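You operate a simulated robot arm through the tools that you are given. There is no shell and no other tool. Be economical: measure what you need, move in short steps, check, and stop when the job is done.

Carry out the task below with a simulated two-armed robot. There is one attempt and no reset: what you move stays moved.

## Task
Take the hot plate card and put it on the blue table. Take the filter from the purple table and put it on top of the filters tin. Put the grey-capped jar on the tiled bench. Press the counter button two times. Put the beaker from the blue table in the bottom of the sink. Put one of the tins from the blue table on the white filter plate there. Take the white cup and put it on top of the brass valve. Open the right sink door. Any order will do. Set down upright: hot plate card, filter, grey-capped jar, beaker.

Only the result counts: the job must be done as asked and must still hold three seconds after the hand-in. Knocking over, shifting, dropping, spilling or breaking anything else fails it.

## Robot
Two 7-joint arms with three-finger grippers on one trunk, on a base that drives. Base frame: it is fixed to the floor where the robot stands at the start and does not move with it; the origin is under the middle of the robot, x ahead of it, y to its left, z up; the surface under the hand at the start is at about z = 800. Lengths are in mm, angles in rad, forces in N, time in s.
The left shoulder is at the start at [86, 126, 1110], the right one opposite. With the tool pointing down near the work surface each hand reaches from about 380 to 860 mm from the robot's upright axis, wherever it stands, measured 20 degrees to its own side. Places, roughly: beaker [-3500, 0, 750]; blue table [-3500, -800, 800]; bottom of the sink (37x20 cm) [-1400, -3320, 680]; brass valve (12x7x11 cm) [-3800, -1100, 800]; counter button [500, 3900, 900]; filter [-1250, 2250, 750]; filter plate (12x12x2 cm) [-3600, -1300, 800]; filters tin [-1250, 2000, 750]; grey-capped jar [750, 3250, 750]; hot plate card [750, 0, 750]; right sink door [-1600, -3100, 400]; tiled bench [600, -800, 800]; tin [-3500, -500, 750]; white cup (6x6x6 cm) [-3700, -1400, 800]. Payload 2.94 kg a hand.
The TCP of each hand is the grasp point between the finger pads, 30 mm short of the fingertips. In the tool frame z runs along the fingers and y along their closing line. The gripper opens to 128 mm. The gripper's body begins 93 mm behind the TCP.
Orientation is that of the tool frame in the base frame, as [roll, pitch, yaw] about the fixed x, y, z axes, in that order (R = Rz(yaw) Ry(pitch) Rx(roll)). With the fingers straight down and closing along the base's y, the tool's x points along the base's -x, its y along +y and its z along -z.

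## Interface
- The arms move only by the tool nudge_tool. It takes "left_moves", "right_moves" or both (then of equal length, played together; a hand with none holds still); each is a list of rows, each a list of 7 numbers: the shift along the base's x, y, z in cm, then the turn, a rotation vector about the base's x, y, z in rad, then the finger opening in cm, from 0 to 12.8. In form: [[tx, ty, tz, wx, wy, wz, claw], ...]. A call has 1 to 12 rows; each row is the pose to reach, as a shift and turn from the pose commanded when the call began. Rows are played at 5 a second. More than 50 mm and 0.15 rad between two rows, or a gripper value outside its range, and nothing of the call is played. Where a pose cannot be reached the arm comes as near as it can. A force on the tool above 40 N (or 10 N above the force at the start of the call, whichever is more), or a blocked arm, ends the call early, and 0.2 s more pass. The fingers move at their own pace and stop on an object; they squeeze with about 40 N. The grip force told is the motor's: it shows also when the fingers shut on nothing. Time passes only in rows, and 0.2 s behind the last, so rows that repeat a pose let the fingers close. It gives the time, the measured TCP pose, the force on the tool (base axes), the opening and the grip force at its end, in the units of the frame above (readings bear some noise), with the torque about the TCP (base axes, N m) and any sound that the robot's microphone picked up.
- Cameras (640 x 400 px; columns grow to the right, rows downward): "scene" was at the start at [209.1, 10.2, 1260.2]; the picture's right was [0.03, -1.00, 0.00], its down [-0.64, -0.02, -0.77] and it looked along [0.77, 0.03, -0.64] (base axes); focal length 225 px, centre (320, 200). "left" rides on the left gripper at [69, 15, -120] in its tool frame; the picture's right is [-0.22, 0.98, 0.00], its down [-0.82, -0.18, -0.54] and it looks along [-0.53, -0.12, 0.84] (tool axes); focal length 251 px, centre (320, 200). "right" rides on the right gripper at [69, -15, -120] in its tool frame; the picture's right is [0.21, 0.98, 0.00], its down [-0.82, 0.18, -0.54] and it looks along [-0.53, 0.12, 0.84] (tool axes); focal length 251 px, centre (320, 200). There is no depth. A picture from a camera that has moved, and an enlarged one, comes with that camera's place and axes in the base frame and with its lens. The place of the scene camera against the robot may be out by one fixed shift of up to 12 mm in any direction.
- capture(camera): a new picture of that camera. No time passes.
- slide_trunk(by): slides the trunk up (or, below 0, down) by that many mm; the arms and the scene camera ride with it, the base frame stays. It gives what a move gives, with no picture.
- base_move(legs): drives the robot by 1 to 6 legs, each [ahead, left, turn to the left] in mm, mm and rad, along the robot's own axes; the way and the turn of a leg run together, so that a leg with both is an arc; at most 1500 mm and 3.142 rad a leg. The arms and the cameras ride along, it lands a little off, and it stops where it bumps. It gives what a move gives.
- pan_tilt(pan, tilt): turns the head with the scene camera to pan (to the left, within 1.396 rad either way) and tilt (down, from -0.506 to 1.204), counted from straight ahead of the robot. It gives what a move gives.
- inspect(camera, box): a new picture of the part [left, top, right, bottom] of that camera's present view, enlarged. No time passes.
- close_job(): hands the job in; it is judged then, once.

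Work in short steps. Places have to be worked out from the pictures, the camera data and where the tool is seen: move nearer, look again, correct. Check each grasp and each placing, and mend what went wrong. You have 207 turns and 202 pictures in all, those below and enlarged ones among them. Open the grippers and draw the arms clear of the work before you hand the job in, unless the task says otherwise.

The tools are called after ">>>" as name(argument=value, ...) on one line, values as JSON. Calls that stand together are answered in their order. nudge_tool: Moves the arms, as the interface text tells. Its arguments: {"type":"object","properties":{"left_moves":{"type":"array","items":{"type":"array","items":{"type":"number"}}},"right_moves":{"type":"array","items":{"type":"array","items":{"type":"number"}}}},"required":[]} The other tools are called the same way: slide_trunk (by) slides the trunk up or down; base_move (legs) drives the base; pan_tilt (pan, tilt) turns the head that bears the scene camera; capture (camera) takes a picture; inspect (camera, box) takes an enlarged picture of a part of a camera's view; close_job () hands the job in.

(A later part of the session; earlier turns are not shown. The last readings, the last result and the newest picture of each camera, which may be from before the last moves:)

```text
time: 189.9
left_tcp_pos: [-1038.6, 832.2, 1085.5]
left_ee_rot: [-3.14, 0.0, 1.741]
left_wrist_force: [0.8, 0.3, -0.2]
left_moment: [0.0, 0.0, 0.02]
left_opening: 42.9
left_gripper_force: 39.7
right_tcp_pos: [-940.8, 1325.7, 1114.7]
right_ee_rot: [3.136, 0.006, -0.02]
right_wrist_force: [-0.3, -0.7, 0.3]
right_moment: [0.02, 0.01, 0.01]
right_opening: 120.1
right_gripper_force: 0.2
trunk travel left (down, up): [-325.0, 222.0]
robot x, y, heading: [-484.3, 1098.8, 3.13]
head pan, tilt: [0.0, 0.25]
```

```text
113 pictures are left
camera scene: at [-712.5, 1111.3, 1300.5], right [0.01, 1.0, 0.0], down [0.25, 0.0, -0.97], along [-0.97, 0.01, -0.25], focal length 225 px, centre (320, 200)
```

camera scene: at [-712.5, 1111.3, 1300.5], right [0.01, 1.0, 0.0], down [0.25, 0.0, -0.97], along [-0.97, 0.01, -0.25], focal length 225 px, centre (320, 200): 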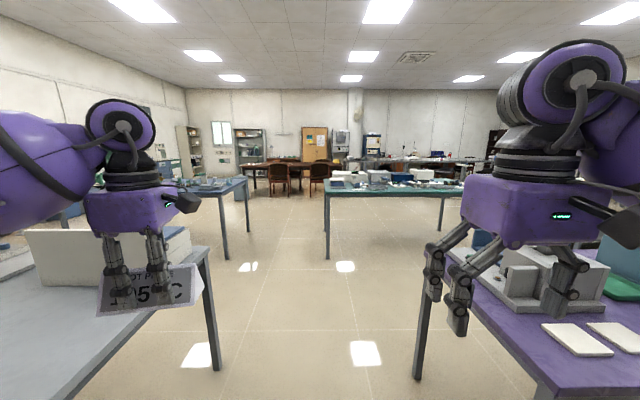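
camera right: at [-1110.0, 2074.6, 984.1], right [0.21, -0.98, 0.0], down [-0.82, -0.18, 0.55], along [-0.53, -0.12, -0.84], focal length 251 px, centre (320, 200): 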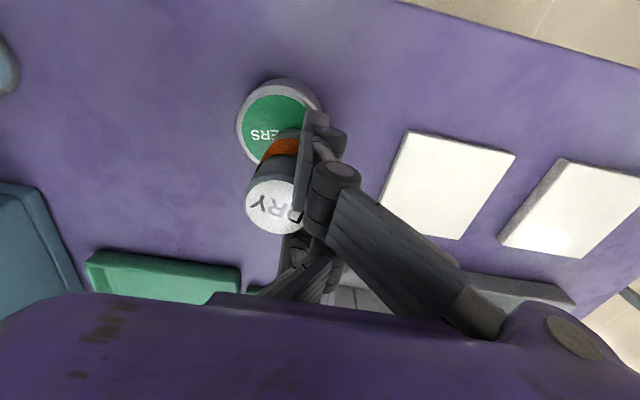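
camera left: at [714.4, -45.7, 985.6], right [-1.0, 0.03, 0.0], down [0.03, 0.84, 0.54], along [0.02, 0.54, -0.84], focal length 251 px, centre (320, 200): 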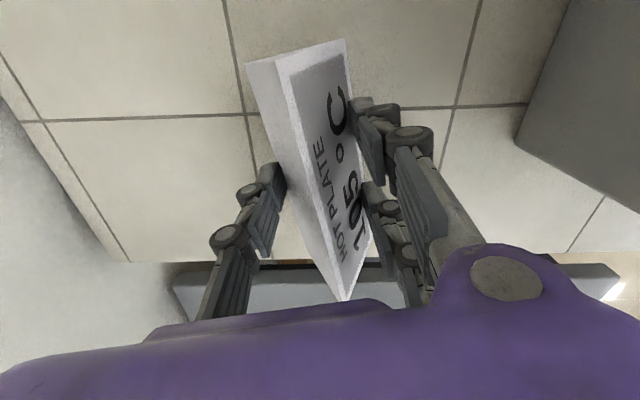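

The aisle between the tables is clear; the blue table spans about x −3050…−3900, right edge y ≈ 90. I drive there: ahead 1900, left turn, 1350 along, then face the table.

>>> base_move(legs=[[950, 0, 0], [950, 0, 0], [0, 0, 1.58], [1350, 0, 0], [0, 0, -1.57]])

>>> pan_tilt(pan=0, tilt=0.45)

>>> capture(camera="scene")

```text
time: 213.5
left_tcp_pos: [-2909.4, -547.0, 1086.3]
left_ee_rot: [-3.14, 0.002, 1.803]
left_wrist_force: [-0.5, -0.4, 0.2]
left_moment: [0.01, 0.04, 0.03]
left_opening: 38.1
left_gripper_force: 39.4
right_tcp_pos: [-2841.7, -48.6, 1113.8]
right_ee_rot: [3.137, 0.005, 0.041]
right_wrist_force: [-0.7, -0.4, -0.2]
right_moment: [-0.02, -0.02, 0.01]
right_opening: 120.4
right_gripper_force: 0.1
trunk travel left (down, up): [-325.0, 222.0]
robot x, y, heading: [-2371.2, -244.0, -3.088]
head pan, tilt: [0.0, 0.25]
```

```text
time: 214.2
left_tcp_pos: [-2910.3, -547.0, 1086.2]
left_ee_rot: [-3.14, 0.0, 1.803]
left_wrist_force: [0.2, 0.0, -0.1]
left_moment: [-0.02, 0.02, -0.02]
left_opening: 38.0
left_gripper_force: 39.9
right_tcp_pos: [-2841.3, -48.6, 1112.6]
right_ee_rot: [3.14, 0.005, 0.043]
right_wrist_force: [-0.2, 0.0, -1.0]
right_moment: [-0.01, 0.03, 0.03]
right_opening: 120.1
right_gripper_force: 0.0
trunk travel left (down, up): [-325.0, 222.0]
robot x, y, heading: [-2369.7, -243.9, -3.084]
head pan, tilt: [0.0, 0.45]
```

```text
112 pictures are left
camera scene: at [-2599.4, -247.5, 1281.9], right [-0.05, 1.0, 0.0], down [0.43, 0.02, -0.9], along [-0.9, -0.05, -0.43], focal length 225 px, centre (320, 200)
```

scene: 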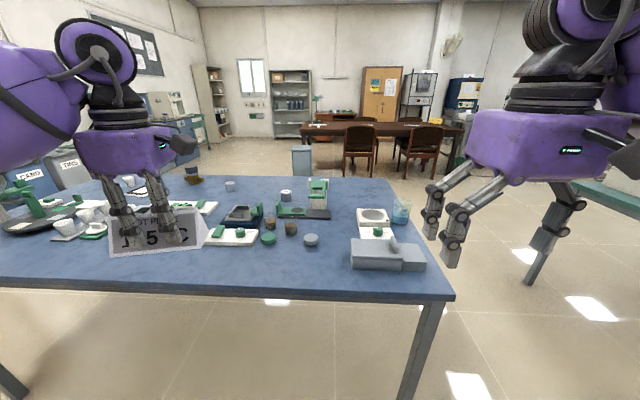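

The card grip has crept to 38 mm, so I place the card now. A free strip lies at the table front near (-3140, -330); I drive 210 ahead and 90 right to bring it under the left hand.

>>> base_move(legs=[[0, 0, -0.055], [210, -90, 0]])

>>> pan_tilt(pan=0.15, tilt=0.7)

>>> capture(camera="scene")

>>> capture(camera="left")

```text
time: 216.4
left_tcp_pos: [-3137.8, -426.9, 1086.0]
left_ee_rot: [-3.14, 0.001, 1.749]
left_wrist_force: [-0.5, -0.5, -0.8]
left_moment: [-0.03, -0.05, 0.0]
left_opening: 37.5
left_gripper_force: 40.2
right_tcp_pos: [-3043.3, 67.0, 1112.9]
right_ee_rot: [3.139, 0.005, -0.013]
right_wrist_force: [0.0, 0.5, -0.5]
right_moment: [-0.02, -0.02, 0.02]
right_opening: 120.2
right_gripper_force: 0.1
trunk travel left (down, up): [-325.0, 222.0]
robot x, y, heading: [-2585.7, -155.6, 3.14]
head pan, tilt: [0.0, 0.45]
```

```text
time: 217.2
left_tcp_pos: [-3136.9, -426.7, 1084.6]
left_ee_rot: [-3.138, 0.002, 1.747]
left_wrist_force: [-0.1, 0.0, -0.3]
left_moment: [0.0, 0.02, -0.02]
left_opening: 37.6
left_gripper_force: 39.8
right_tcp_pos: [-3041.8, 66.4, 1114.2]
right_ee_rot: [3.138, 0.005, -0.014]
right_wrist_force: [-0.5, 0.0, -0.2]
right_moment: [-0.01, -0.01, -0.02]
right_opening: 120.1
right_gripper_force: 0.1
trunk travel left (down, up): [-325.0, 222.0]
robot x, y, heading: [-2584.0, -152.0, 3.138]
head pan, tilt: [0.15, 0.7]
```

```text
111 pictures are left
camera scene: at [-2803.4, -158.1, 1259.8], right [-0.15, 0.99, 0.0], down [0.64, 0.09, -0.77], along [-0.76, -0.11, -0.64], focal length 225 px, centre (320, 200)
```

scene: 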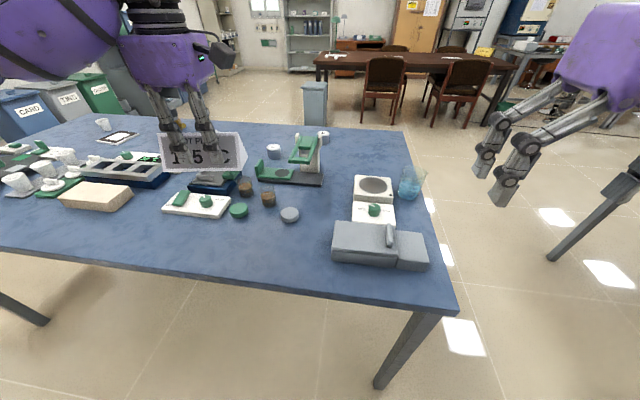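

```text
110 pictures are left
camera left: at [-3133.7, -356.2, 1205.2], right [1.0, -0.04, 0.0], down [-0.03, -0.84, 0.54], along [-0.02, -0.54, -0.84], focal length 251 px, centre (320, 200)
```

left: 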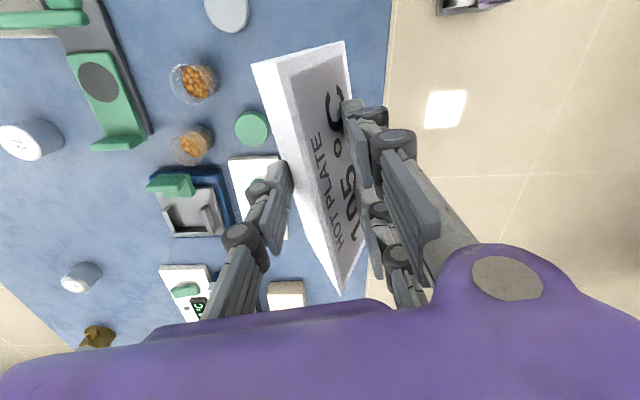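

Right below the hand the table is free, clear of edge and items. I lower the card; its bottom is now about 46 mm under the TCP.

>>> nudge_tool(left_moves=[[0.5, 0.5, -4, 0, 0, 0, 1], [0.5, 0.5, -8, 0, 0, 0, 1], [0.5, 0.5, -12, 0, 0, 0, 1], [0.5, 0.5, -16, 0, 0, 0, 1], [0.5, 0.5, -20, 0, 0, 0, 1], [0.5, 0.5, -22.5, 0, 0, 0, 1]])

>>> inspect(camera="scene", box=[150, 150, 310, 290])

```text
time: 218.6
left_tcp_pos: [-3132.3, -425.4, 859.0]
left_ee_rot: [-3.14, 0.001, 1.748]
left_wrist_force: [0.0, 0.5, 0.1]
left_moment: [-0.02, -0.01, 0.01]
left_opening: 37.2
left_gripper_force: 39.4
right_tcp_pos: [-3043.1, 66.5, 1113.1]
right_ee_rot: [3.138, 0.006, -0.013]
right_wrist_force: [0.1, 1.2, -0.3]
right_moment: [0.0, 0.0, -0.01]
right_opening: 120.0
right_gripper_force: 0.1
trunk travel left (down, up): [-325.0, 222.0]
robot x, y, heading: [-2584.0, -154.0, 3.14]
head pan, tilt: [0.15, 0.7]
```

```text
2.86 times, centred on (230, 220) of scene
camera zoom: at [-2803.7, -158.2, 1259.7], right [-0.15, 0.99, 0.0], down [0.64, 0.1, -0.76], along [-0.76, -0.11, -0.64], focal length 643 px, centre (577, 143)
```

zoom: 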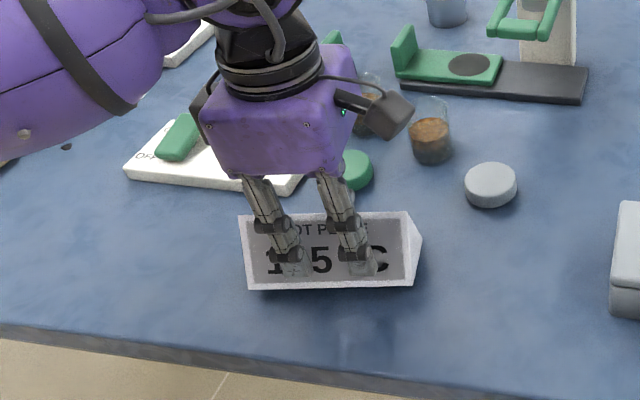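

Nearly down, card level. I lower in 4 mm steps until touch.

>>> nudge_tool(left_moves=[[0, 0, -0.4, 0, 0, 0, 1], [0, 0, -0.8, 0, 0, 0, 1], [0, 0, -1.2, 0, 0, 0, 1]])

>>> inspect(camera="scene", box=[150, 150, 310, 290])

```text
time: 219.4
left_tcp_pos: [-3131.8, -422.3, 848.6]
left_ee_rot: [-3.14, 0.0, 1.749]
left_wrist_force: [-0.9, 0.3, -0.1]
left_moment: [-0.03, 0.0, 0.01]
left_opening: 36.8
left_gripper_force: 40.1
right_tcp_pos: [-3042.2, 67.3, 1113.0]
right_ee_rot: [3.139, 0.006, -0.012]
right_wrist_force: [1.4, -0.2, 0.5]
right_moment: [0.01, 0.01, 0.05]
right_opening: 120.2
right_gripper_force: 0.0
trunk travel left (down, up): [-325.0, 222.0]
robot x, y, heading: [-2583.0, -154.1, 3.143]
head pan, tilt: [0.15, 0.7]
```

```text
2.86 times, centred on (230, 220) of scene
camera zoom: at [-2803.5, -158.0, 1259.7], right [-0.15, 0.99, 0.0], down [0.64, 0.1, -0.77], along [-0.76, -0.11, -0.64], focal length 643 px, centre (577, 143)
```

zoom: 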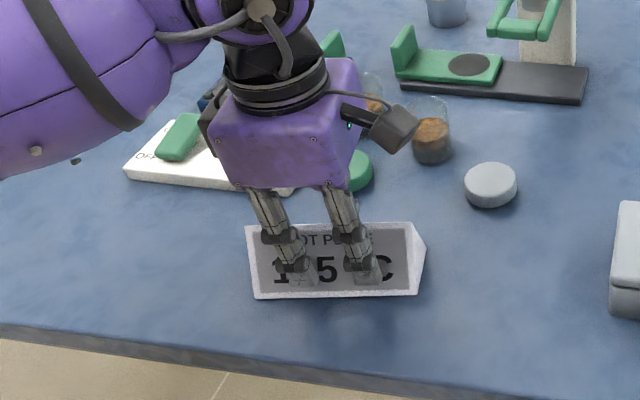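

>>> nudge_tool(left_moves=[[0, 0, -0.3, 0, 0, 0, 1], [0, 0, -0.6, 0, 0, 0, 1]])

>>> nudge_tool(left_moves=[[0, 0, -0.3, 0, 0, 0, 1], [0, 0, -0.5, 0, 0, 0, 1]])

```text
time: 220.0
left_tcp_pos: [-3130.6, -421.2, 848.1]
left_ee_rot: [-3.13, 0.002, 1.75]
left_wrist_force: [3.1, -5.5, 36.8]
left_moment: [-0.46, 0.0, -0.06]
left_opening: 36.5
left_gripper_force: 39.9
right_tcp_pos: [-3039.6, 68.2, 1115.0]
right_ee_rot: [3.136, 0.009, -0.01]
right_wrist_force: [0.1, 0.1, 0.5]
right_moment: [-0.01, 0.01, -0.02]
right_opening: 120.2
right_gripper_force: 0.1
trunk travel left (down, up): [-325.0, 222.0]
robot x, y, heading: [-2581.5, -154.9, 3.14]
head pan, tilt: [0.15, 0.7]
```

```text
time: 220.3
left_tcp_pos: [-3132.3, -422.2, 846.3]
left_ee_rot: [-3.127, -0.002, 1.751]
left_wrist_force: [6.8, 0.7, 20.1]
left_moment: [-0.38, -0.42, 0.1]
left_opening: 36.6
left_gripper_force: 39.8
right_tcp_pos: [-3040.1, 67.3, 1112.8]
right_ee_rot: [3.136, 0.007, -0.011]
right_wrist_force: [-0.4, -0.6, 0.2]
right_moment: [0.02, -0.06, 0.0]
right_opening: 120.0
right_gripper_force: 0.1
trunk travel left (down, up): [-325.0, 222.0]
robot x, y, heading: [-2583.4, -152.3, 3.139]
head pan, tilt: [0.15, 0.7]
stopped in row 1 (left hand): the force on the tool passed its limit at 51 N (the readings are from after the stop); the commanded pose is now the measured one
```

Firmly on the table. I open the fingers and lift straight up.

>>> nudge_tool(left_moves=[[0, 0, 0.2, 0, 0, 0, 4], [0, 0, 0.2, 0, 0, 0, 6], [0, 0, 0.2, 0, 0, 0, 8], [0, 0, 3, 0, 0, 0, 8], [0, 0, 7, 0, 0, 0, 8], [0, 0, 11, 0, 0, 0, 8], [0, 0, 15, 0, 0, 0, 8], [0, 0, 19, 0, 0, 0, 8], [0, 0, 23, 0, 0, 0, 8]])

>>> capture(camera="left")

>>> inspect(camera="scene", box=[0, 100, 240, 280])

>>> inspect(camera="scene", box=[220, 100, 460, 280])

```text
time: 222.3
left_tcp_pos: [-3133.4, -423.0, 1074.2]
left_ee_rot: [-3.132, 0.0, 1.75]
left_wrist_force: [0.6, 0.6, -0.2]
left_moment: [0.01, 0.0, -0.03]
left_opening: 79.9
left_gripper_force: 0.0
right_tcp_pos: [-3041.9, 66.8, 1114.2]
right_ee_rot: [3.139, 0.007, -0.011]
right_wrist_force: [0.6, -0.2, 0.5]
right_moment: [0.02, 0.02, -0.02]
right_opening: 120.2
right_gripper_force: 0.1
trunk travel left (down, up): [-325.0, 222.0]
robot x, y, heading: [-2584.9, -152.0, 3.14]
head pan, tilt: [0.15, 0.7]
```

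```text
107 pictures are left
camera left: at [-3129.6, -351.3, 1193.7], right [1.0, -0.04, -0.01], down [-0.03, -0.84, 0.54], along [-0.03, -0.54, -0.84], focal length 251 px, centre (320, 200)
```

left: 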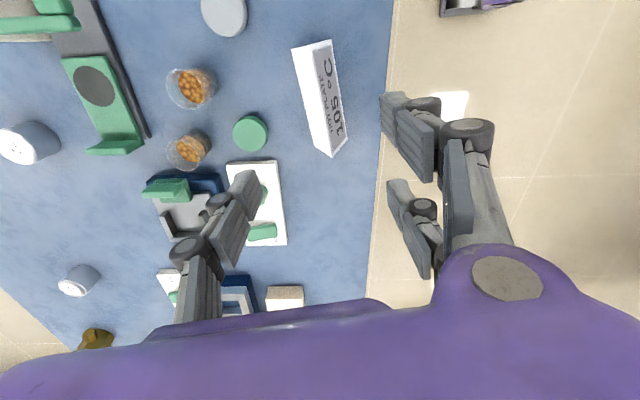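

```text
2.22 times, centred on (120, 190) of scene
camera zoom: at [-2802.7, -157.7, 1259.9], right [-0.15, 0.99, 0.0], down [0.64, 0.09, -0.77], along [-0.76, -0.11, -0.64], focal length 500 px, centre (764, 222)
```

zoom: 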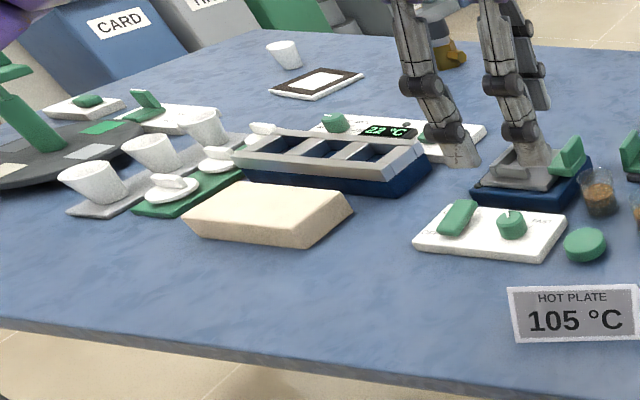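

```text
2.22 times, centred on (340, 190) of scene
camera zoom: at [-2802.7, -157.7, 1259.9], right [-0.15, 0.99, 0.0], down [0.64, 0.09, -0.77], along [-0.76, -0.11, -0.64], focal length 500 px, centre (276, 222)
```

zoom: 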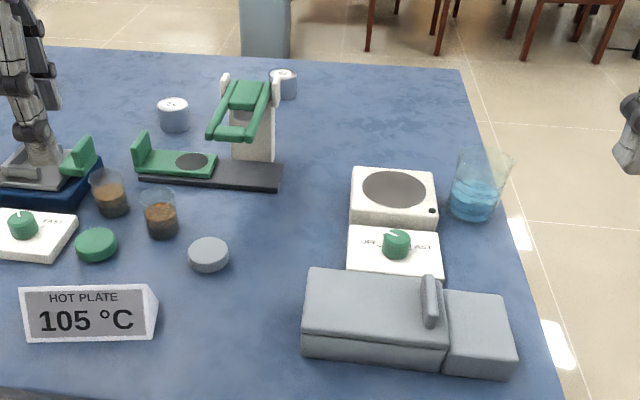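

The card stands on the blue table. The filter plate, white cup, brass valve and tins lie toward the table's far side, so I go round the right end and behind the table.

>>> base_move(legs=[[-300, 0, 0], [0, 0, -1.57], [820, 0, 0], [0, 0, 1.57], [1000, 0, 0], [1000, 0, 0]])

>>> pan_tilt(pan=0.9, tilt=0.35)

>>> capture(camera="scene")

```text
time: 245.6
left_tcp_pos: [-4877.4, 306.2, 1073.0]
left_ee_rot: [-3.131, 0.0, 1.783]
left_wrist_force: [-0.1, -0.3, 0.0]
left_moment: [-0.02, 0.01, -0.02]
left_opening: 80.0
left_gripper_force: 0.1
right_tcp_pos: [-4802.0, 800.6, 1113.7]
right_ee_rot: [3.137, 0.005, 0.023]
right_wrist_force: [0.1, 0.7, 0.4]
right_moment: [0.01, -0.02, 0.0]
right_opening: 120.1
right_gripper_force: 0.0
trunk travel left (down, up): [-325.0, 222.0]
robot x, y, heading: [-4333.9, 592.4, -3.111]
head pan, tilt: [0.15, 0.7]
```

```text
time: 246.7
left_tcp_pos: [-4876.8, 305.8, 1073.8]
left_ee_rot: [-3.13, 0.0, 1.785]
left_wrist_force: [-0.3, -0.3, -0.3]
left_moment: [-0.02, 0.01, 0.02]
left_opening: 79.9
left_gripper_force: 0.0
right_tcp_pos: [-4802.1, 799.0, 1112.7]
right_ee_rot: [3.139, 0.006, 0.023]
right_wrist_force: [0.1, 0.4, 0.5]
right_moment: [-0.02, -0.03, 0.02]
right_opening: 120.0
right_gripper_force: 0.1
trunk travel left (down, up): [-325.0, 222.0]
robot x, y, heading: [-4336.7, 593.5, -3.108]
head pan, tilt: [0.901, 0.351]
```

```text
104 pictures are left
camera scene: at [-4527.0, 523.0, 1291.0], right [-0.8, 0.6, 0.0], down [0.21, 0.28, -0.94], along [-0.56, -0.75, -0.34], focal length 225 px, centre (320, 200)
```

scene: 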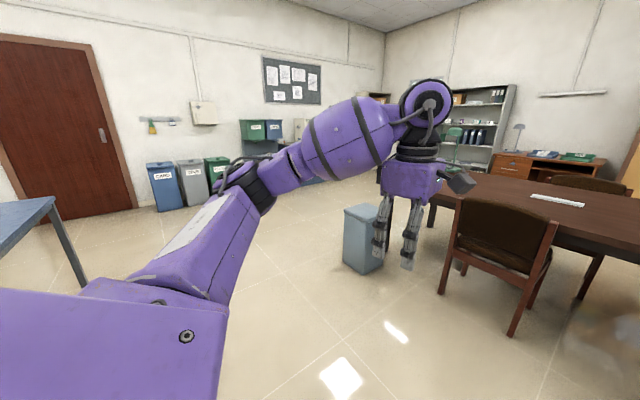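

The floor behind the blue table is free. I move a bit further out, drive down along the table and turn to face it near the cup.

>>> base_move(legs=[[120, 0, 0], [0, 0, 1.54], [1000, 0, 0], [950, 0, 0], [0, 0, 1.57]])

>>> pan_tilt(pan=0, tilt=0.6)

>>> capture(camera="scene")

```text
time: 264.7
left_tcp_pos: [-3886.2, -1073.6, 1075.0]
left_ee_rot: [-3.13, 0.0, -1.371]
left_wrist_force: [0.6, -0.7, -0.5]
left_moment: [0.01, -0.03, -0.02]
left_opening: 79.8
left_gripper_force: 0.0
right_tcp_pos: [-3967.2, -1565.2, 1112.8]
right_ee_rot: [3.138, 0.006, -3.133]
right_wrist_force: [0.5, -0.9, 1.3]
right_moment: [0.03, 0.03, 0.0]
right_opening: 120.0
right_gripper_force: 0.1
trunk travel left (down, up): [-325.0, 222.0]
robot x, y, heading: [-4431.6, -1357.8, 0.023]
head pan, tilt: [0.901, 0.351]
```

```text
time: 265.9
left_tcp_pos: [-3885.4, -1073.9, 1073.5]
left_ee_rot: [-3.131, 0.0, -1.371]
left_wrist_force: [-0.6, -0.1, 0.3]
left_moment: [-0.01, 0.02, 0.0]
left_opening: 80.2
left_gripper_force: 0.1
right_tcp_pos: [-3967.4, -1566.8, 1112.4]
right_ee_rot: [3.137, 0.004, -3.133]
right_wrist_force: [-0.7, 0.1, 0.5]
right_moment: [0.0, 0.01, -0.04]
right_opening: 120.1
right_gripper_force: 0.0
trunk travel left (down, up): [-325.0, 222.0]
robot x, y, heading: [-4428.7, -1352.3, 0.022]
head pan, tilt: [0.0, 0.6]
```

```text
103 pictures are left
camera scene: at [-4217.6, -1343.4, 1268.3], right [0.02, -1.0, 0.0], down [-0.56, -0.01, -0.83], along [0.83, 0.02, -0.56], focal length 225 px, centre (320, 200)
```

scene: 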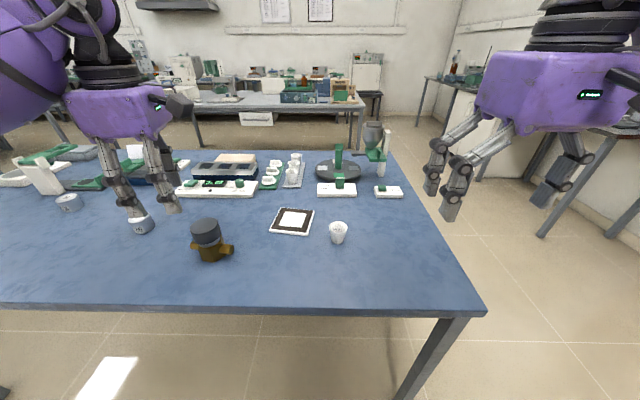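

I see the valve, filter plate, white cup and a tin nearby. I enlarge them.

>>> inspect(camera="scene", box=[110, 180, 270, 280])

>>> inspect(camera="scene", box=[250, 180, 410, 280])

```text
4.00 times, centred on (190, 230) of scene
camera zoom: at [-4217.6, -1343.4, 1268.3], right [0.02, -1.0, 0.0], down [-0.56, -0.01, -0.83], along [0.83, 0.02, -0.56], focal length 900 px, centre (840, 80)
```

zoom: 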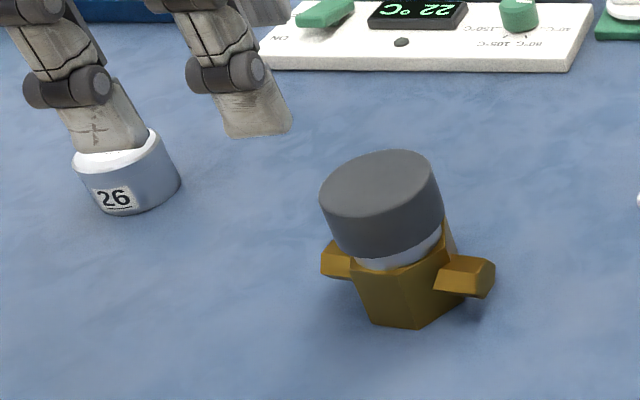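

```text
4.00 times, centred on (330, 230) of scene
camera zoom: at [-4217.6, -1343.4, 1268.3], right [0.02, -1.0, 0.0], down [-0.56, -0.01, -0.83], along [0.83, 0.02, -0.56], focal length 900 px, centre (280, 80)
```

zoom: 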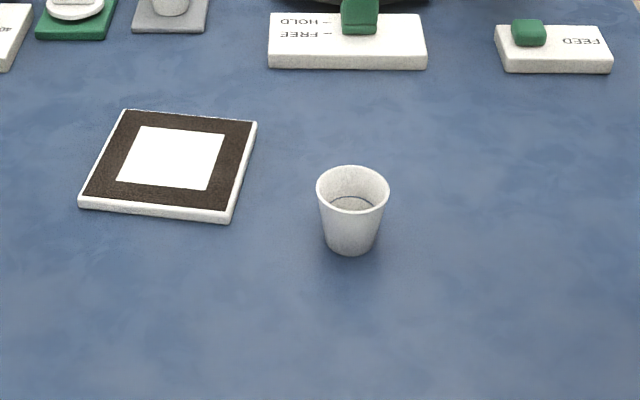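

All identified: cup near (-3741, -1384), valve (-3808, -1037) with a flat dark top, plate (-3647, -1238), tin "26" (-3710, -786). I position the base so the left hand comes over the cup.

>>> base_move(legs=[[160, -190, -0.02]])

>>> nudge_tool(left_moves=[[0, 0, 0, 0, 0, -0.1, 11], [0, 0, -3, -0.01, 0, -0.19, 11], [0, 0, -6, -0.01, 0, -0.19, 11]])

>>> capture(camera="left")

>>> capture(camera="scene")

```text
time: 268.2
left_tcp_pos: [-3716.9, -1277.1, 1074.1]
left_ee_rot: [-3.129, 0.0, -1.395]
left_wrist_force: [0.9, -0.1, -0.2]
left_moment: [0.0, 0.03, -0.02]
left_opening: 80.0
left_gripper_force: 0.1
right_tcp_pos: [-3809.7, -1767.4, 1113.0]
right_ee_rot: [3.139, 0.007, 3.126]
right_wrist_force: [0.2, 0.6, 0.0]
right_moment: [0.01, 0.02, 0.0]
right_opening: 120.4
right_gripper_force: 0.0
trunk travel left (down, up): [-325.0, 222.0]
robot x, y, heading: [-4268.4, -1545.8, -0.007]
head pan, tilt: [0.0, 0.6]
```

```text
time: 269.0
left_tcp_pos: [-3715.9, -1273.9, 1014.2]
left_ee_rot: [-3.132, -0.01, -1.583]
left_wrist_force: [0.5, -0.9, 0.3]
left_moment: [0.0, 0.0, 0.0]
left_opening: 109.9
left_gripper_force: 0.0
right_tcp_pos: [-3808.8, -1765.6, 1112.3]
right_ee_rot: [3.14, 0.005, 3.125]
right_wrist_force: [-0.1, 1.0, 0.2]
right_moment: [-0.01, 0.0, -0.01]
right_opening: 120.1
right_gripper_force: 0.0
trunk travel left (down, up): [-325.0, 222.0]
robot x, y, heading: [-4267.6, -1539.3, -0.004]
head pan, tilt: [0.0, 0.6]
```

```text
100 pictures are left
camera left: at [-3733.0, -1342.2, 1133.3], right [-0.97, 0.23, -0.01], down [0.19, 0.82, 0.53], along [0.13, 0.52, -0.85], focal length 251 px, centre (320, 200)
```

left: 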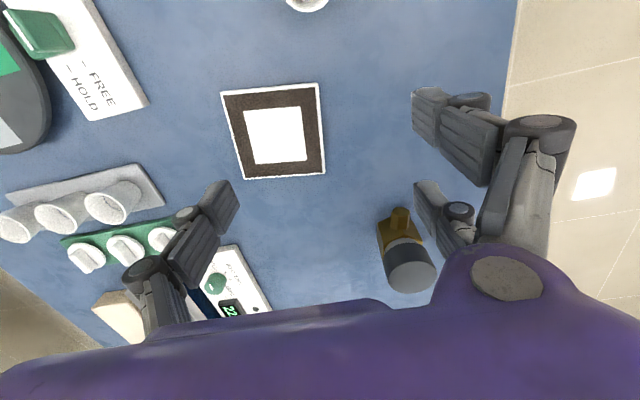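

```text
99 pictures are left
camera scene: at [-4055.4, -1537.8, 1268.3], right [-0.01, -1.0, 0.0], down [-0.56, 0.0, -0.83], along [0.83, 0.0, -0.56], focal length 225 px, centre (320, 200)
```

scene: 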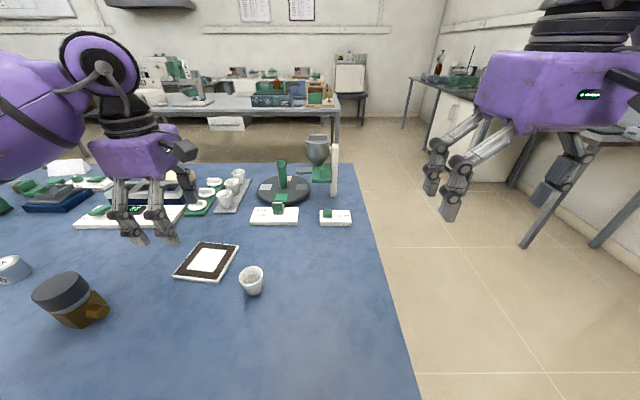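

I move the left hand over the cup at about (-3738, -1386) and look down.

>>> nudge_tool(left_moves=[[-0.6, -4, 0, 0, 0, 0, 11], [-1.2, -8, 0, 0, 0, 0, 11], [-2.2, -11.2, -2, 0, 0, 0, 11], [-2.2, -11.2, -6, 0, 0, 0, 11]])

>>> capture(camera="left")

```text
time: 270.0
left_tcp_pos: [-3737.8, -1386.3, 952.2]
left_ee_rot: [-3.133, -0.01, -1.582]
left_wrist_force: [0.0, -0.6, 0.3]
left_moment: [-0.04, 0.01, -0.04]
left_opening: 109.8
left_gripper_force: 0.2
right_tcp_pos: [-3809.7, -1765.2, 1114.0]
right_ee_rot: [3.138, 0.004, 3.127]
right_wrist_force: [0.6, 0.0, -0.5]
right_moment: [0.01, 0.02, -0.02]
right_opening: 120.1
right_gripper_force: 0.0
trunk travel left (down, up): [-325.0, 222.0]
robot x, y, heading: [-4267.8, -1545.8, -0.004]
head pan, tilt: [0.0, 0.6]
```

```text
98 pictures are left
camera left: at [-3755.1, -1453.4, 1072.7], right [-0.97, 0.23, -0.01], down [0.19, 0.83, 0.53], along [0.13, 0.52, -0.85], focal length 251 px, centre (320, 200)
```

left: 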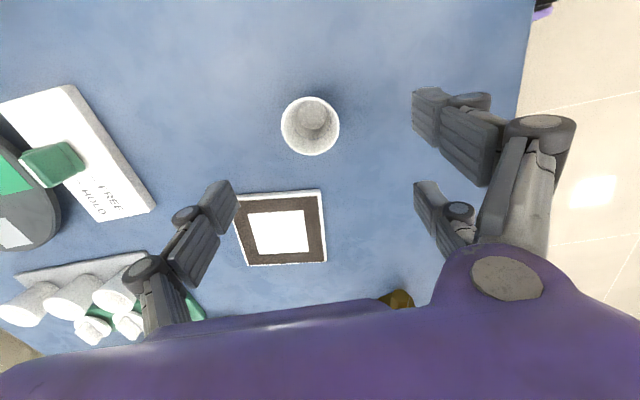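

Cup rim centre is at (-3731, -1397). I correct and descend to TCP 838.

>>> nudge_tool(left_moves=[[0.7, -1.1, -3, 0, 0, 0, 10], [0.7, -1.1, -7, 0, 0, 0, 10], [0.7, -1.1, -11.3, 0, 0, 0, 10]])

>>> capture(camera="left")

```text
time: 270.8
left_tcp_pos: [-3729.1, -1399.7, 839.4]
left_ee_rot: [-3.133, -0.01, -1.586]
left_wrist_force: [0.0, -0.1, -0.1]
left_moment: [0.02, 0.01, -0.02]
left_opening: 100.0
left_gripper_force: 0.1
right_tcp_pos: [-3810.2, -1766.5, 1114.2]
right_ee_rot: [3.138, 0.006, 3.125]
right_wrist_force: [0.1, -0.4, -0.1]
right_moment: [-0.03, 0.01, 0.0]
right_opening: 120.1
right_gripper_force: 0.1
trunk travel left (down, up): [-325.0, 222.0]
robot x, y, heading: [-4268.7, -1540.2, -0.006]
head pan, tilt: [0.0, 0.6]
```

```text
97 pictures are left
camera left: at [-3747.5, -1466.9, 959.3], right [-0.97, 0.23, -0.01], down [0.19, 0.82, 0.53], along [0.13, 0.52, -0.85], focal length 251 px, centre (320, 200)
```

left: 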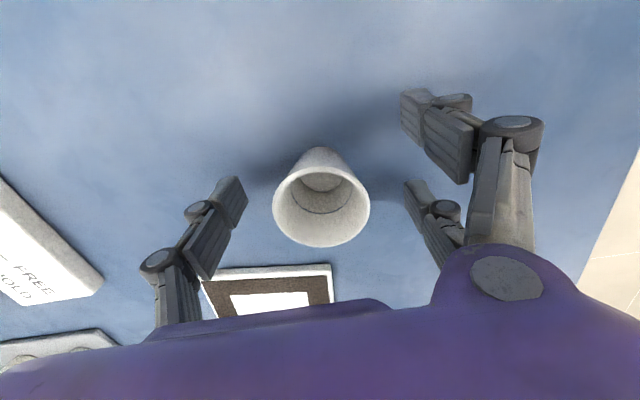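

Centred. I raise by 7 mm so the pads meet the rim squarely and close.

>>> nudge_tool(left_moves=[[0, -0.2, 0.7, 0, 0, 0, 8], [0, -0.2, 0.7, 0, 0, 0, 6.5], [0, -0.2, 0.7, 0, 0, 0, 5.5], [0, -0.2, 0.7, 0, 0, 0, 4.5], [0, -0.2, 0.7, 0, 0, 0, 3.5], [0, -0.2, 0.7, 0, 0, 0, 3.5]])

>>> capture(camera="left")

```text
time: 272.2
left_tcp_pos: [-3730.0, -1400.8, 847.7]
left_ee_rot: [-3.133, -0.009, -1.585]
left_wrist_force: [0.3, 0.1, -0.5]
left_moment: [0.0, -0.01, -0.01]
left_opening: 44.7
left_gripper_force: 40.3
right_tcp_pos: [-3809.9, -1765.6, 1112.7]
right_ee_rot: [3.137, 0.006, 3.126]
right_wrist_force: [-0.1, -0.2, -0.4]
right_moment: [0.0, 0.02, -0.04]
right_opening: 119.9
right_gripper_force: 0.1
trunk travel left (down, up): [-325.0, 222.0]
robot x, y, heading: [-4268.6, -1545.8, -0.002]
head pan, tilt: [0.0, 0.6]
```

```text
96 pictures are left
camera left: at [-3748.3, -1469.2, 967.0], right [-0.97, 0.23, -0.01], down [0.19, 0.82, 0.53], along [0.13, 0.52, -0.85], focal length 251 px, centre (320, 200)
```

left: 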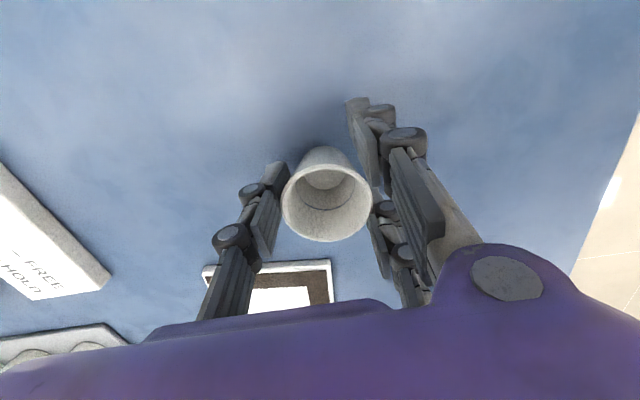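

Gripped at 45 mm, 40 N. I lift 17 cm, then look.

>>> nudge_tool(left_moves=[[0, 0, 1, 0, 0, 0, 3.5], [0, 0, 4, 0, 0, 0, 3.5], [0, 0, 8, 0, 0, 0, 3.5], [0, 0, 12, 0, 0, 0, 3.5], [0, 0, 17, 0, 0, 0, 3.5]])

>>> base_move(legs=[[0, 335, 0]])

>>> pan_tilt(pan=0.2, tilt=0.7)

>>> capture(camera="left")

>>> capture(camera="scene")

```text
time: 273.4
left_tcp_pos: [-3732.4, -1401.5, 1017.4]
left_ee_rot: [-3.132, -0.009, -1.584]
left_wrist_force: [0.4, -0.1, -0.7]
left_moment: [0.05, -0.03, -0.01]
left_opening: 45.0
left_gripper_force: 39.5
right_tcp_pos: [-3811.6, -1766.5, 1115.1]
right_ee_rot: [3.137, 0.008, 3.126]
right_wrist_force: [-0.8, -0.3, 1.0]
right_moment: [0.05, -0.01, -0.01]
right_opening: 120.0
right_gripper_force: 0.1
trunk travel left (down, up): [-325.0, 222.0]
robot x, y, heading: [-4266.3, -1546.3, -0.008]
head pan, tilt: [0.0, 0.6]
```

```text
time: 276.9
left_tcp_pos: [-3728.4, -1070.6, 1016.3]
left_ee_rot: [-3.133, -0.011, -1.59]
left_wrist_force: [-0.6, 0.7, 0.0]
left_moment: [0.0, 0.0, -0.02]
left_opening: 44.9
left_gripper_force: 40.1
right_tcp_pos: [-3809.7, -1434.4, 1112.5]
right_ee_rot: [3.138, 0.008, 3.122]
right_wrist_force: [-0.8, 0.3, -0.1]
right_moment: [-0.04, 0.03, 0.0]
right_opening: 120.1
right_gripper_force: 0.0
trunk travel left (down, up): [-325.0, 222.0]
robot x, y, heading: [-4267.0, -1212.3, -0.009]
head pan, tilt: [0.0, 0.6]
```

```text
time: 277.7
left_tcp_pos: [-3727.9, -1071.0, 1015.9]
left_ee_rot: [-3.133, -0.009, -1.589]
left_wrist_force: [-0.7, 0.1, -0.3]
left_moment: [0.02, -0.05, 0.02]
left_opening: 44.6
left_gripper_force: 39.7
right_tcp_pos: [-3807.2, -1434.0, 1114.7]
right_ee_rot: [3.137, 0.005, 3.122]
right_wrist_force: [0.3, 0.2, 0.3]
right_moment: [0.01, 0.03, 0.0]
right_opening: 120.0
right_gripper_force: 0.1
trunk travel left (down, up): [-325.0, 222.0]
robot x, y, heading: [-4263.6, -1211.2, -0.016]
head pan, tilt: [0.201, 0.7]
```

```text
95 pictures are left
camera left: at [-3745.6, -1137.7, 1136.5], right [-0.97, 0.23, -0.01], down [0.19, 0.82, 0.53], along [0.13, 0.52, -0.85], focal length 251 px, centre (320, 200)
```

left: 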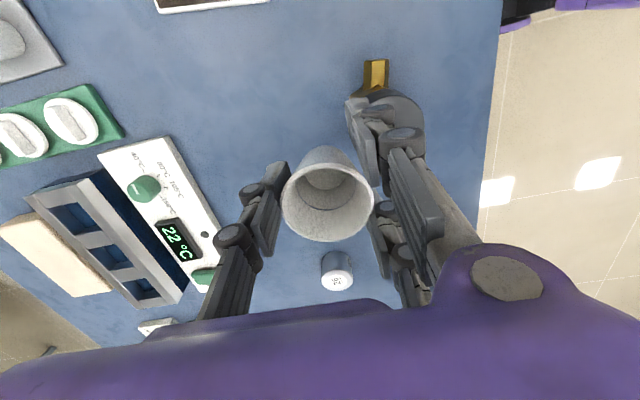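

```text
94 pictures are left
camera scene: at [-4057.6, -1188.1, 1259.7], right [0.19, -0.98, 0.0], down [-0.63, -0.12, -0.77], along [0.75, 0.14, -0.64], focal length 225 px, centre (320, 200)
```

scene: 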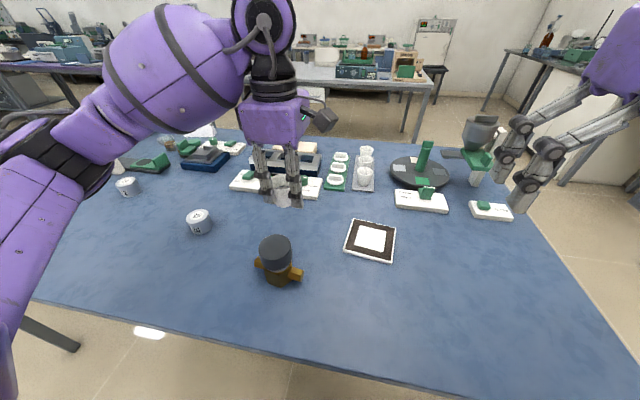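

The valve's top centre is near (-3788, -1062, ~910). I bring the cup over it, still high, and check.

>>> nudge_tool(left_moves=[[-3, 0.5, 0, 0, 0, 0, 3.5], [-6, 1.1, 0, 0, 0, 0, 3.5], [-6, 1.1, -2.5, 0, 0, 0, 3.5]])

>>> inspect(camera="scene", box=[200, 170, 360, 300])

>>> capture(camera="left")

```text
time: 278.5
left_tcp_pos: [-3787.6, -1060.1, 991.0]
left_ee_rot: [-3.132, -0.01, -1.589]
left_wrist_force: [0.1, -0.7, -0.5]
left_moment: [-0.01, 0.04, 0.03]
left_opening: 44.7
left_gripper_force: 39.7
right_tcp_pos: [-3808.0, -1434.4, 1114.4]
right_ee_rot: [3.138, 0.004, 3.119]
right_wrist_force: [0.0, -0.6, -0.3]
right_moment: [-0.01, 0.0, -0.01]
right_opening: 119.9
right_gripper_force: 0.1
trunk travel left (down, up): [-325.0, 222.0]
robot x, y, heading: [-4266.5, -1209.1, -0.011]
head pan, tilt: [0.201, 0.7]
```

```text
3.08 times, centred on (280, 235) of scene
camera zoom: at [-4056.9, -1187.8, 1259.5], right [0.19, -0.98, 0.0], down [-0.63, -0.12, -0.76], along [0.75, 0.14, -0.64], focal length 693 px, centre (443, 92)
```

zoom: 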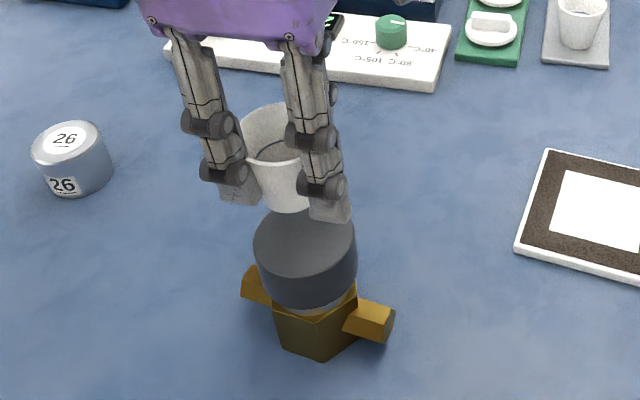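

```text
92 pictures are left
camera left: at [-3805.5, -1127.3, 1110.5], right [-0.97, 0.23, -0.01], down [0.19, 0.82, 0.53], along [0.13, 0.52, -0.85], focal length 251 px, centre (320, 200)
```

left: 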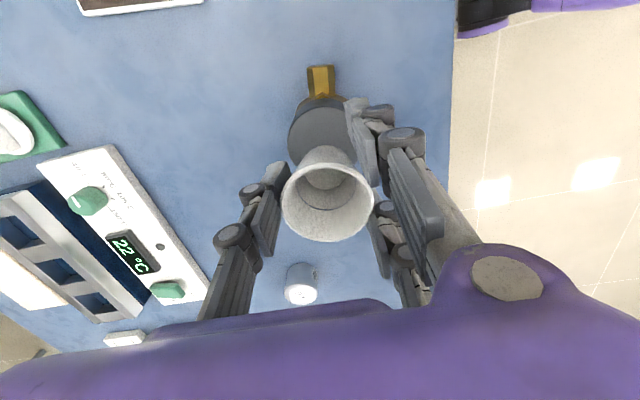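

Cup needs about 8 mm toward −y. I correct and lower to near the knob.

>>> nudge_tool(left_moves=[[-0.2, -0.8, 0, 0, 0, 0, 3.5], [-0.2, -0.8, -1.5, 0, 0, 0, 3.5], [-0.2, -0.8, -2.6, 0, 0, 0, 3.5]])

>>> inspect(camera="scene", box=[200, 170, 360, 300])

```text
time: 279.3
left_tcp_pos: [-3790.5, -1066.6, 966.2]
left_ee_rot: [-3.13, -0.01, -1.59]
left_wrist_force: [0.0, -0.7, -0.4]
left_moment: [-0.01, -0.02, -0.02]
left_opening: 44.6
left_gripper_force: 39.8
right_tcp_pos: [-3808.7, -1434.1, 1112.7]
right_ee_rot: [3.137, 0.006, 3.12]
right_wrist_force: [0.0, 0.0, 0.1]
right_moment: [0.0, 0.0, 0.01]
right_opening: 120.2
right_gripper_force: 0.0
trunk travel left (down, up): [-325.0, 222.0]
robot x, y, heading: [-4267.4, -1208.4, -0.009]
head pan, tilt: [0.201, 0.7]
```

```text
3.08 times, centred on (280, 235) of scene
camera zoom: at [-4057.6, -1188.0, 1259.7], right [0.19, -0.98, 0.0], down [-0.63, -0.12, -0.76], along [0.75, 0.14, -0.64], focal length 693 px, centre (443, 92)
```

zoom: 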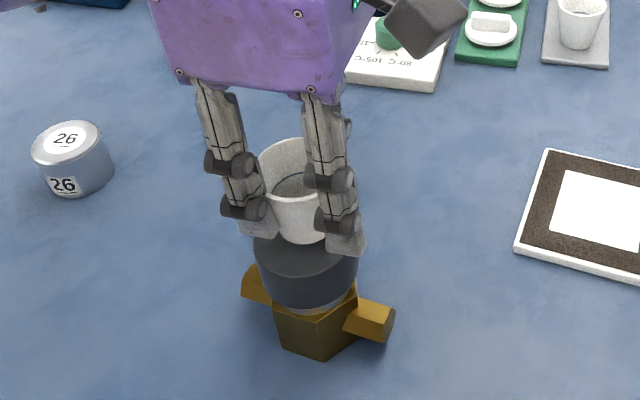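

Aligned. I lower until contact.

>>> nudge_tool(left_moves=[[0, 0, -0.4, 0, 0, 0, 3.5], [0, 0, -0.8, 0, 0, 0, 3.5]])

>>> nudge_tool(left_moves=[[0, 0, -0.3, 0, 0, 0, 3.5], [0, 0, -0.6, 0, 0, 0, 3.5]])

```text
time: 279.9
left_tcp_pos: [-3789.7, -1068.1, 958.3]
left_ee_rot: [-3.132, -0.009, -1.59]
left_wrist_force: [-0.3, 0.8, -1.0]
left_moment: [0.02, -0.03, -0.02]
left_opening: 44.5
left_gripper_force: 39.6
right_tcp_pos: [-3807.9, -1434.0, 1114.4]
right_ee_rot: [3.14, 0.005, 3.12]
right_wrist_force: [0.1, 0.1, 0.1]
right_moment: [0.01, 0.02, -0.01]
right_opening: 120.1
right_gripper_force: 0.1
trunk travel left (down, up): [-325.0, 222.0]
robot x, y, heading: [-4269.0, -1206.5, -0.01]
head pan, tilt: [0.201, 0.7]
```

```text
time: 280.5
left_tcp_pos: [-3790.1, -1069.2, 951.6]
left_ee_rot: [-3.133, -0.011, -1.59]
left_wrist_force: [-0.8, -0.1, 0.2]
left_moment: [0.02, -0.01, 0.01]
left_opening: 44.6
left_gripper_force: 40.2
right_tcp_pos: [-3808.4, -1434.7, 1113.6]
right_ee_rot: [3.138, 0.005, 3.121]
right_wrist_force: [-0.5, -0.1, -0.5]
right_moment: [-0.01, 0.0, -0.03]
right_opening: 120.3
right_gripper_force: 0.0
trunk travel left (down, up): [-325.0, 222.0]
robot x, y, heading: [-4265.5, -1206.9, -0.011]
head pan, tilt: [0.201, 0.7]
```

>>> nudge_tool(left_moves=[[0, 0, -0.25, 0, 0, 0, 3.5], [0, 0, -0.5, 0, 0, 0, 3.5]])

>>> inspect(camera="scene", box=[230, 190, 340, 290])

```text
time: 281.1
left_tcp_pos: [-3790.9, -1067.6, 948.2]
left_ee_rot: [-3.129, -0.011, -1.588]
left_wrist_force: [1.6, 1.6, 16.4]
left_moment: [0.13, 0.09, 0.0]
left_opening: 44.0
left_gripper_force: 40.6
right_tcp_pos: [-3809.0, -1433.5, 1113.0]
right_ee_rot: [3.14, 0.007, 3.121]
right_wrist_force: [-0.1, -0.6, -0.1]
right_moment: [-0.01, -0.01, 0.01]
right_opening: 120.3
right_gripper_force: 0.1
trunk travel left (down, up): [-325.0, 222.0]
robot x, y, heading: [-4265.0, -1211.6, -0.01]
head pan, tilt: [0.201, 0.7]
```

```text
4.00 times, centred on (285, 240) of scene
camera zoom: at [-4058.3, -1187.9, 1259.9], right [0.19, -0.98, 0.0], down [-0.63, -0.12, -0.77], along [0.75, 0.14, -0.64], focal length 900 px, centre (460, 40)
```

zoom: 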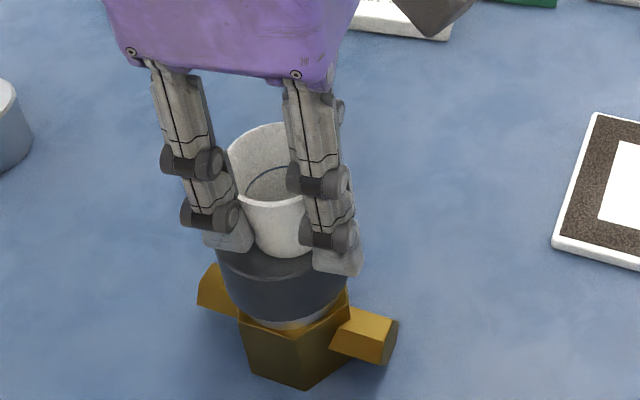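

Contact at 16 N. I relieve, open gradually, and lift away.

>>> nudge_tool(left_moves=[[0, 0, 0.3, 0, 0, 0, 4.4], [0, 0, 0.3, 0, 0, 0, 5.5], [0, 0, 0.3, 0, 0, 0, 7], [0, 0, 0.3, 0, 0, 0, 9], [0, 0, 3, 0, 0, 0, 9], [0, 0, 7, 0, 0, 0, 9], [0, 0, 11, 0, 0, 0, 9]])

>>> inspect(camera="scene", box=[200, 150, 360, 290])

>>> capture(camera="left")

```text
time: 282.7
left_tcp_pos: [-3790.6, -1068.8, 1058.5]
left_ee_rot: [-3.132, -0.007, -1.591]
left_wrist_force: [-0.3, 0.0, -0.2]
left_moment: [0.01, -0.02, 0.0]
left_opening: 90.1
left_gripper_force: 0.0
right_tcp_pos: [-3809.2, -1434.7, 1113.7]
right_ee_rot: [3.139, 0.007, 3.12]
right_wrist_force: [-0.4, -0.7, 0.0]
right_moment: [0.01, 0.0, 0.04]
right_opening: 119.9
right_gripper_force: 0.1
trunk travel left (down, up): [-325.0, 222.0]
robot x, y, heading: [-4266.9, -1212.0, -0.011]
head pan, tilt: [0.201, 0.7]
```

```text
2.86 times, centred on (280, 220) of scene
camera zoom: at [-4058.3, -1188.3, 1259.8], right [0.19, -0.98, 0.0], down [-0.63, -0.12, -0.77], along [0.75, 0.14, -0.64], focal length 643 px, centre (434, 143)
```

zoom: 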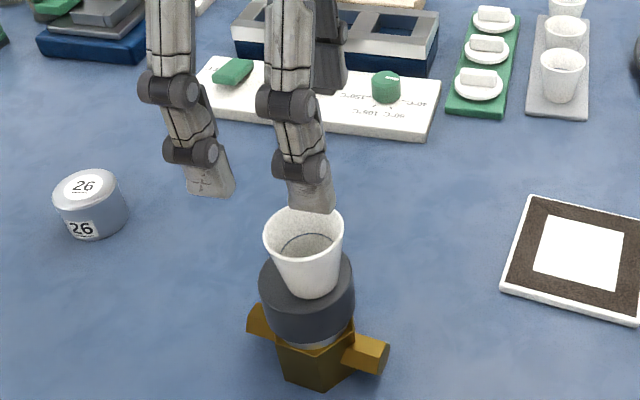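

```text
88 pictures are left
camera left: at [-3809.0, -1135.5, 1176.9], right [-0.97, 0.23, -0.01], down [0.19, 0.82, 0.53], along [0.13, 0.52, -0.84], focal length 251 px, centre (320, 200)
```

left: 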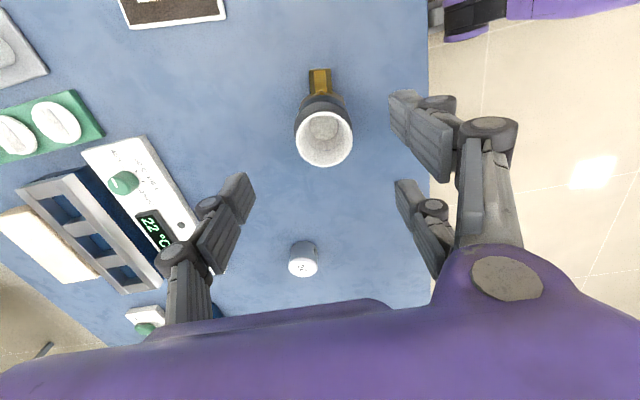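

The cup sits on the valve. Next, tin "26" near (-3692, -798): I slide 270 left and move the hand over it.

>>> base_move(legs=[[0, 270, 0.01]])

>>> nudge_tool(left_moves=[[4, 0, -2, 0, 0, 0, 11], [8, 0, -5, 0, 0, 0, 11], [9.5, 0, -9, 0, 0, 0, 11]])

>>> capture(camera="left")

```text
time: 285.6
left_tcp_pos: [-3789.7, -794.7, 1057.0]
left_ee_rot: [-3.134, -0.011, -1.581]
left_wrist_force: [-0.3, 0.7, -0.4]
left_moment: [0.01, 0.05, 0.0]
left_opening: 90.0
left_gripper_force: 0.0
right_tcp_pos: [-3805.4, -1161.1, 1112.8]
right_ee_rot: [3.137, 0.007, 3.13]
right_wrist_force: [-0.3, -0.4, 0.5]
right_moment: [0.01, 0.0, 0.05]
right_opening: 120.0
right_gripper_force: 0.1
trunk travel left (down, up): [-325.0, 222.0]
robot x, y, heading: [-4262.4, -937.4, 0.001]
head pan, tilt: [0.201, 0.7]
```

```text
time: 286.4
left_tcp_pos: [-3694.9, -794.6, 966.1]
left_ee_rot: [-3.132, -0.009, -1.582]
left_wrist_force: [0.2, 0.0, -0.4]
left_moment: [0.02, 0.0, -0.02]
left_opening: 110.0
left_gripper_force: 0.0
right_tcp_pos: [-3804.4, -1161.0, 1114.4]
right_ee_rot: [3.139, 0.006, 3.129]
right_wrist_force: [-0.9, 0.6, 0.3]
right_moment: [-0.01, 0.03, -0.01]
right_opening: 119.9
right_gripper_force: 0.1
trunk travel left (down, up): [-325.0, 222.0]
robot x, y, heading: [-4261.2, -940.8, -0.005]
head pan, tilt: [0.201, 0.7]
```

```text
87 pictures are left
camera left: at [-3711.6, -862.3, 1086.3], right [-0.97, 0.22, -0.01], down [0.18, 0.83, 0.53], along [0.13, 0.52, -0.85], focal length 251 px, centre (320, 200)
```

left: 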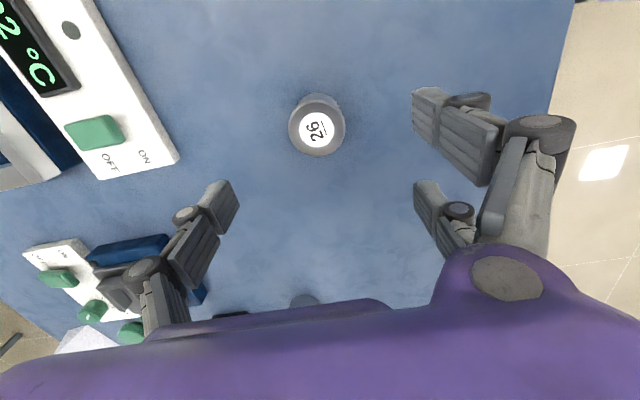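

Tin top centre at (-3688, -793), 55 mm wide. I descend to TCP 835 and close.

>>> nudge_tool(left_moves=[[0.7, 0.1, -4, 0, 0, 0, 10], [0.7, 0.1, -8, 0, 0, 0, 10], [0.7, 0.1, -11, 0, 0, 0, 10], [0.7, 0.1, -13.1, 0, 0, 0, 10]])

>>> capture(camera="left")

```text
time: 287.4
left_tcp_pos: [-3688.1, -790.2, 836.0]
left_ee_rot: [-3.131, -0.011, -1.582]
left_wrist_force: [0.2, -0.3, 0.0]
left_moment: [0.0, 0.0, 0.01]
left_opening: 99.9
left_gripper_force: 0.1
right_tcp_pos: [-3804.8, -1161.3, 1113.4]
right_ee_rot: [3.137, 0.006, 3.13]
right_wrist_force: [0.1, -0.4, -0.5]
right_moment: [0.01, -0.03, -0.03]
right_opening: 120.3
right_gripper_force: 0.1
trunk travel left (down, up): [-325.0, 222.0]
robot x, y, heading: [-4262.0, -942.2, 0.0]
head pan, tilt: [0.201, 0.7]
```

```text
86 pictures are left
camera left: at [-3704.6, -859.3, 956.6], right [-0.97, 0.23, -0.01], down [0.18, 0.82, 0.53], along [0.13, 0.52, -0.85], focal length 251 px, centre (320, 200)
```

left: 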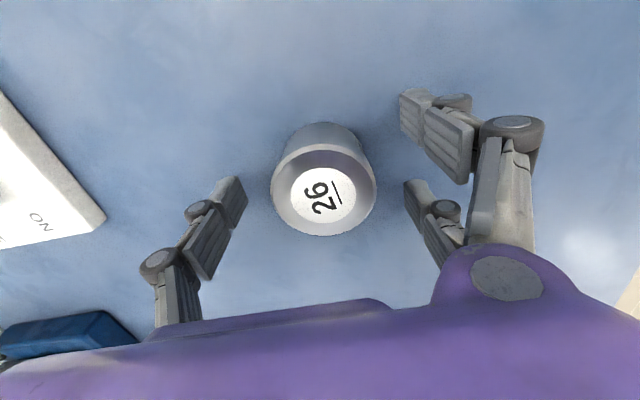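

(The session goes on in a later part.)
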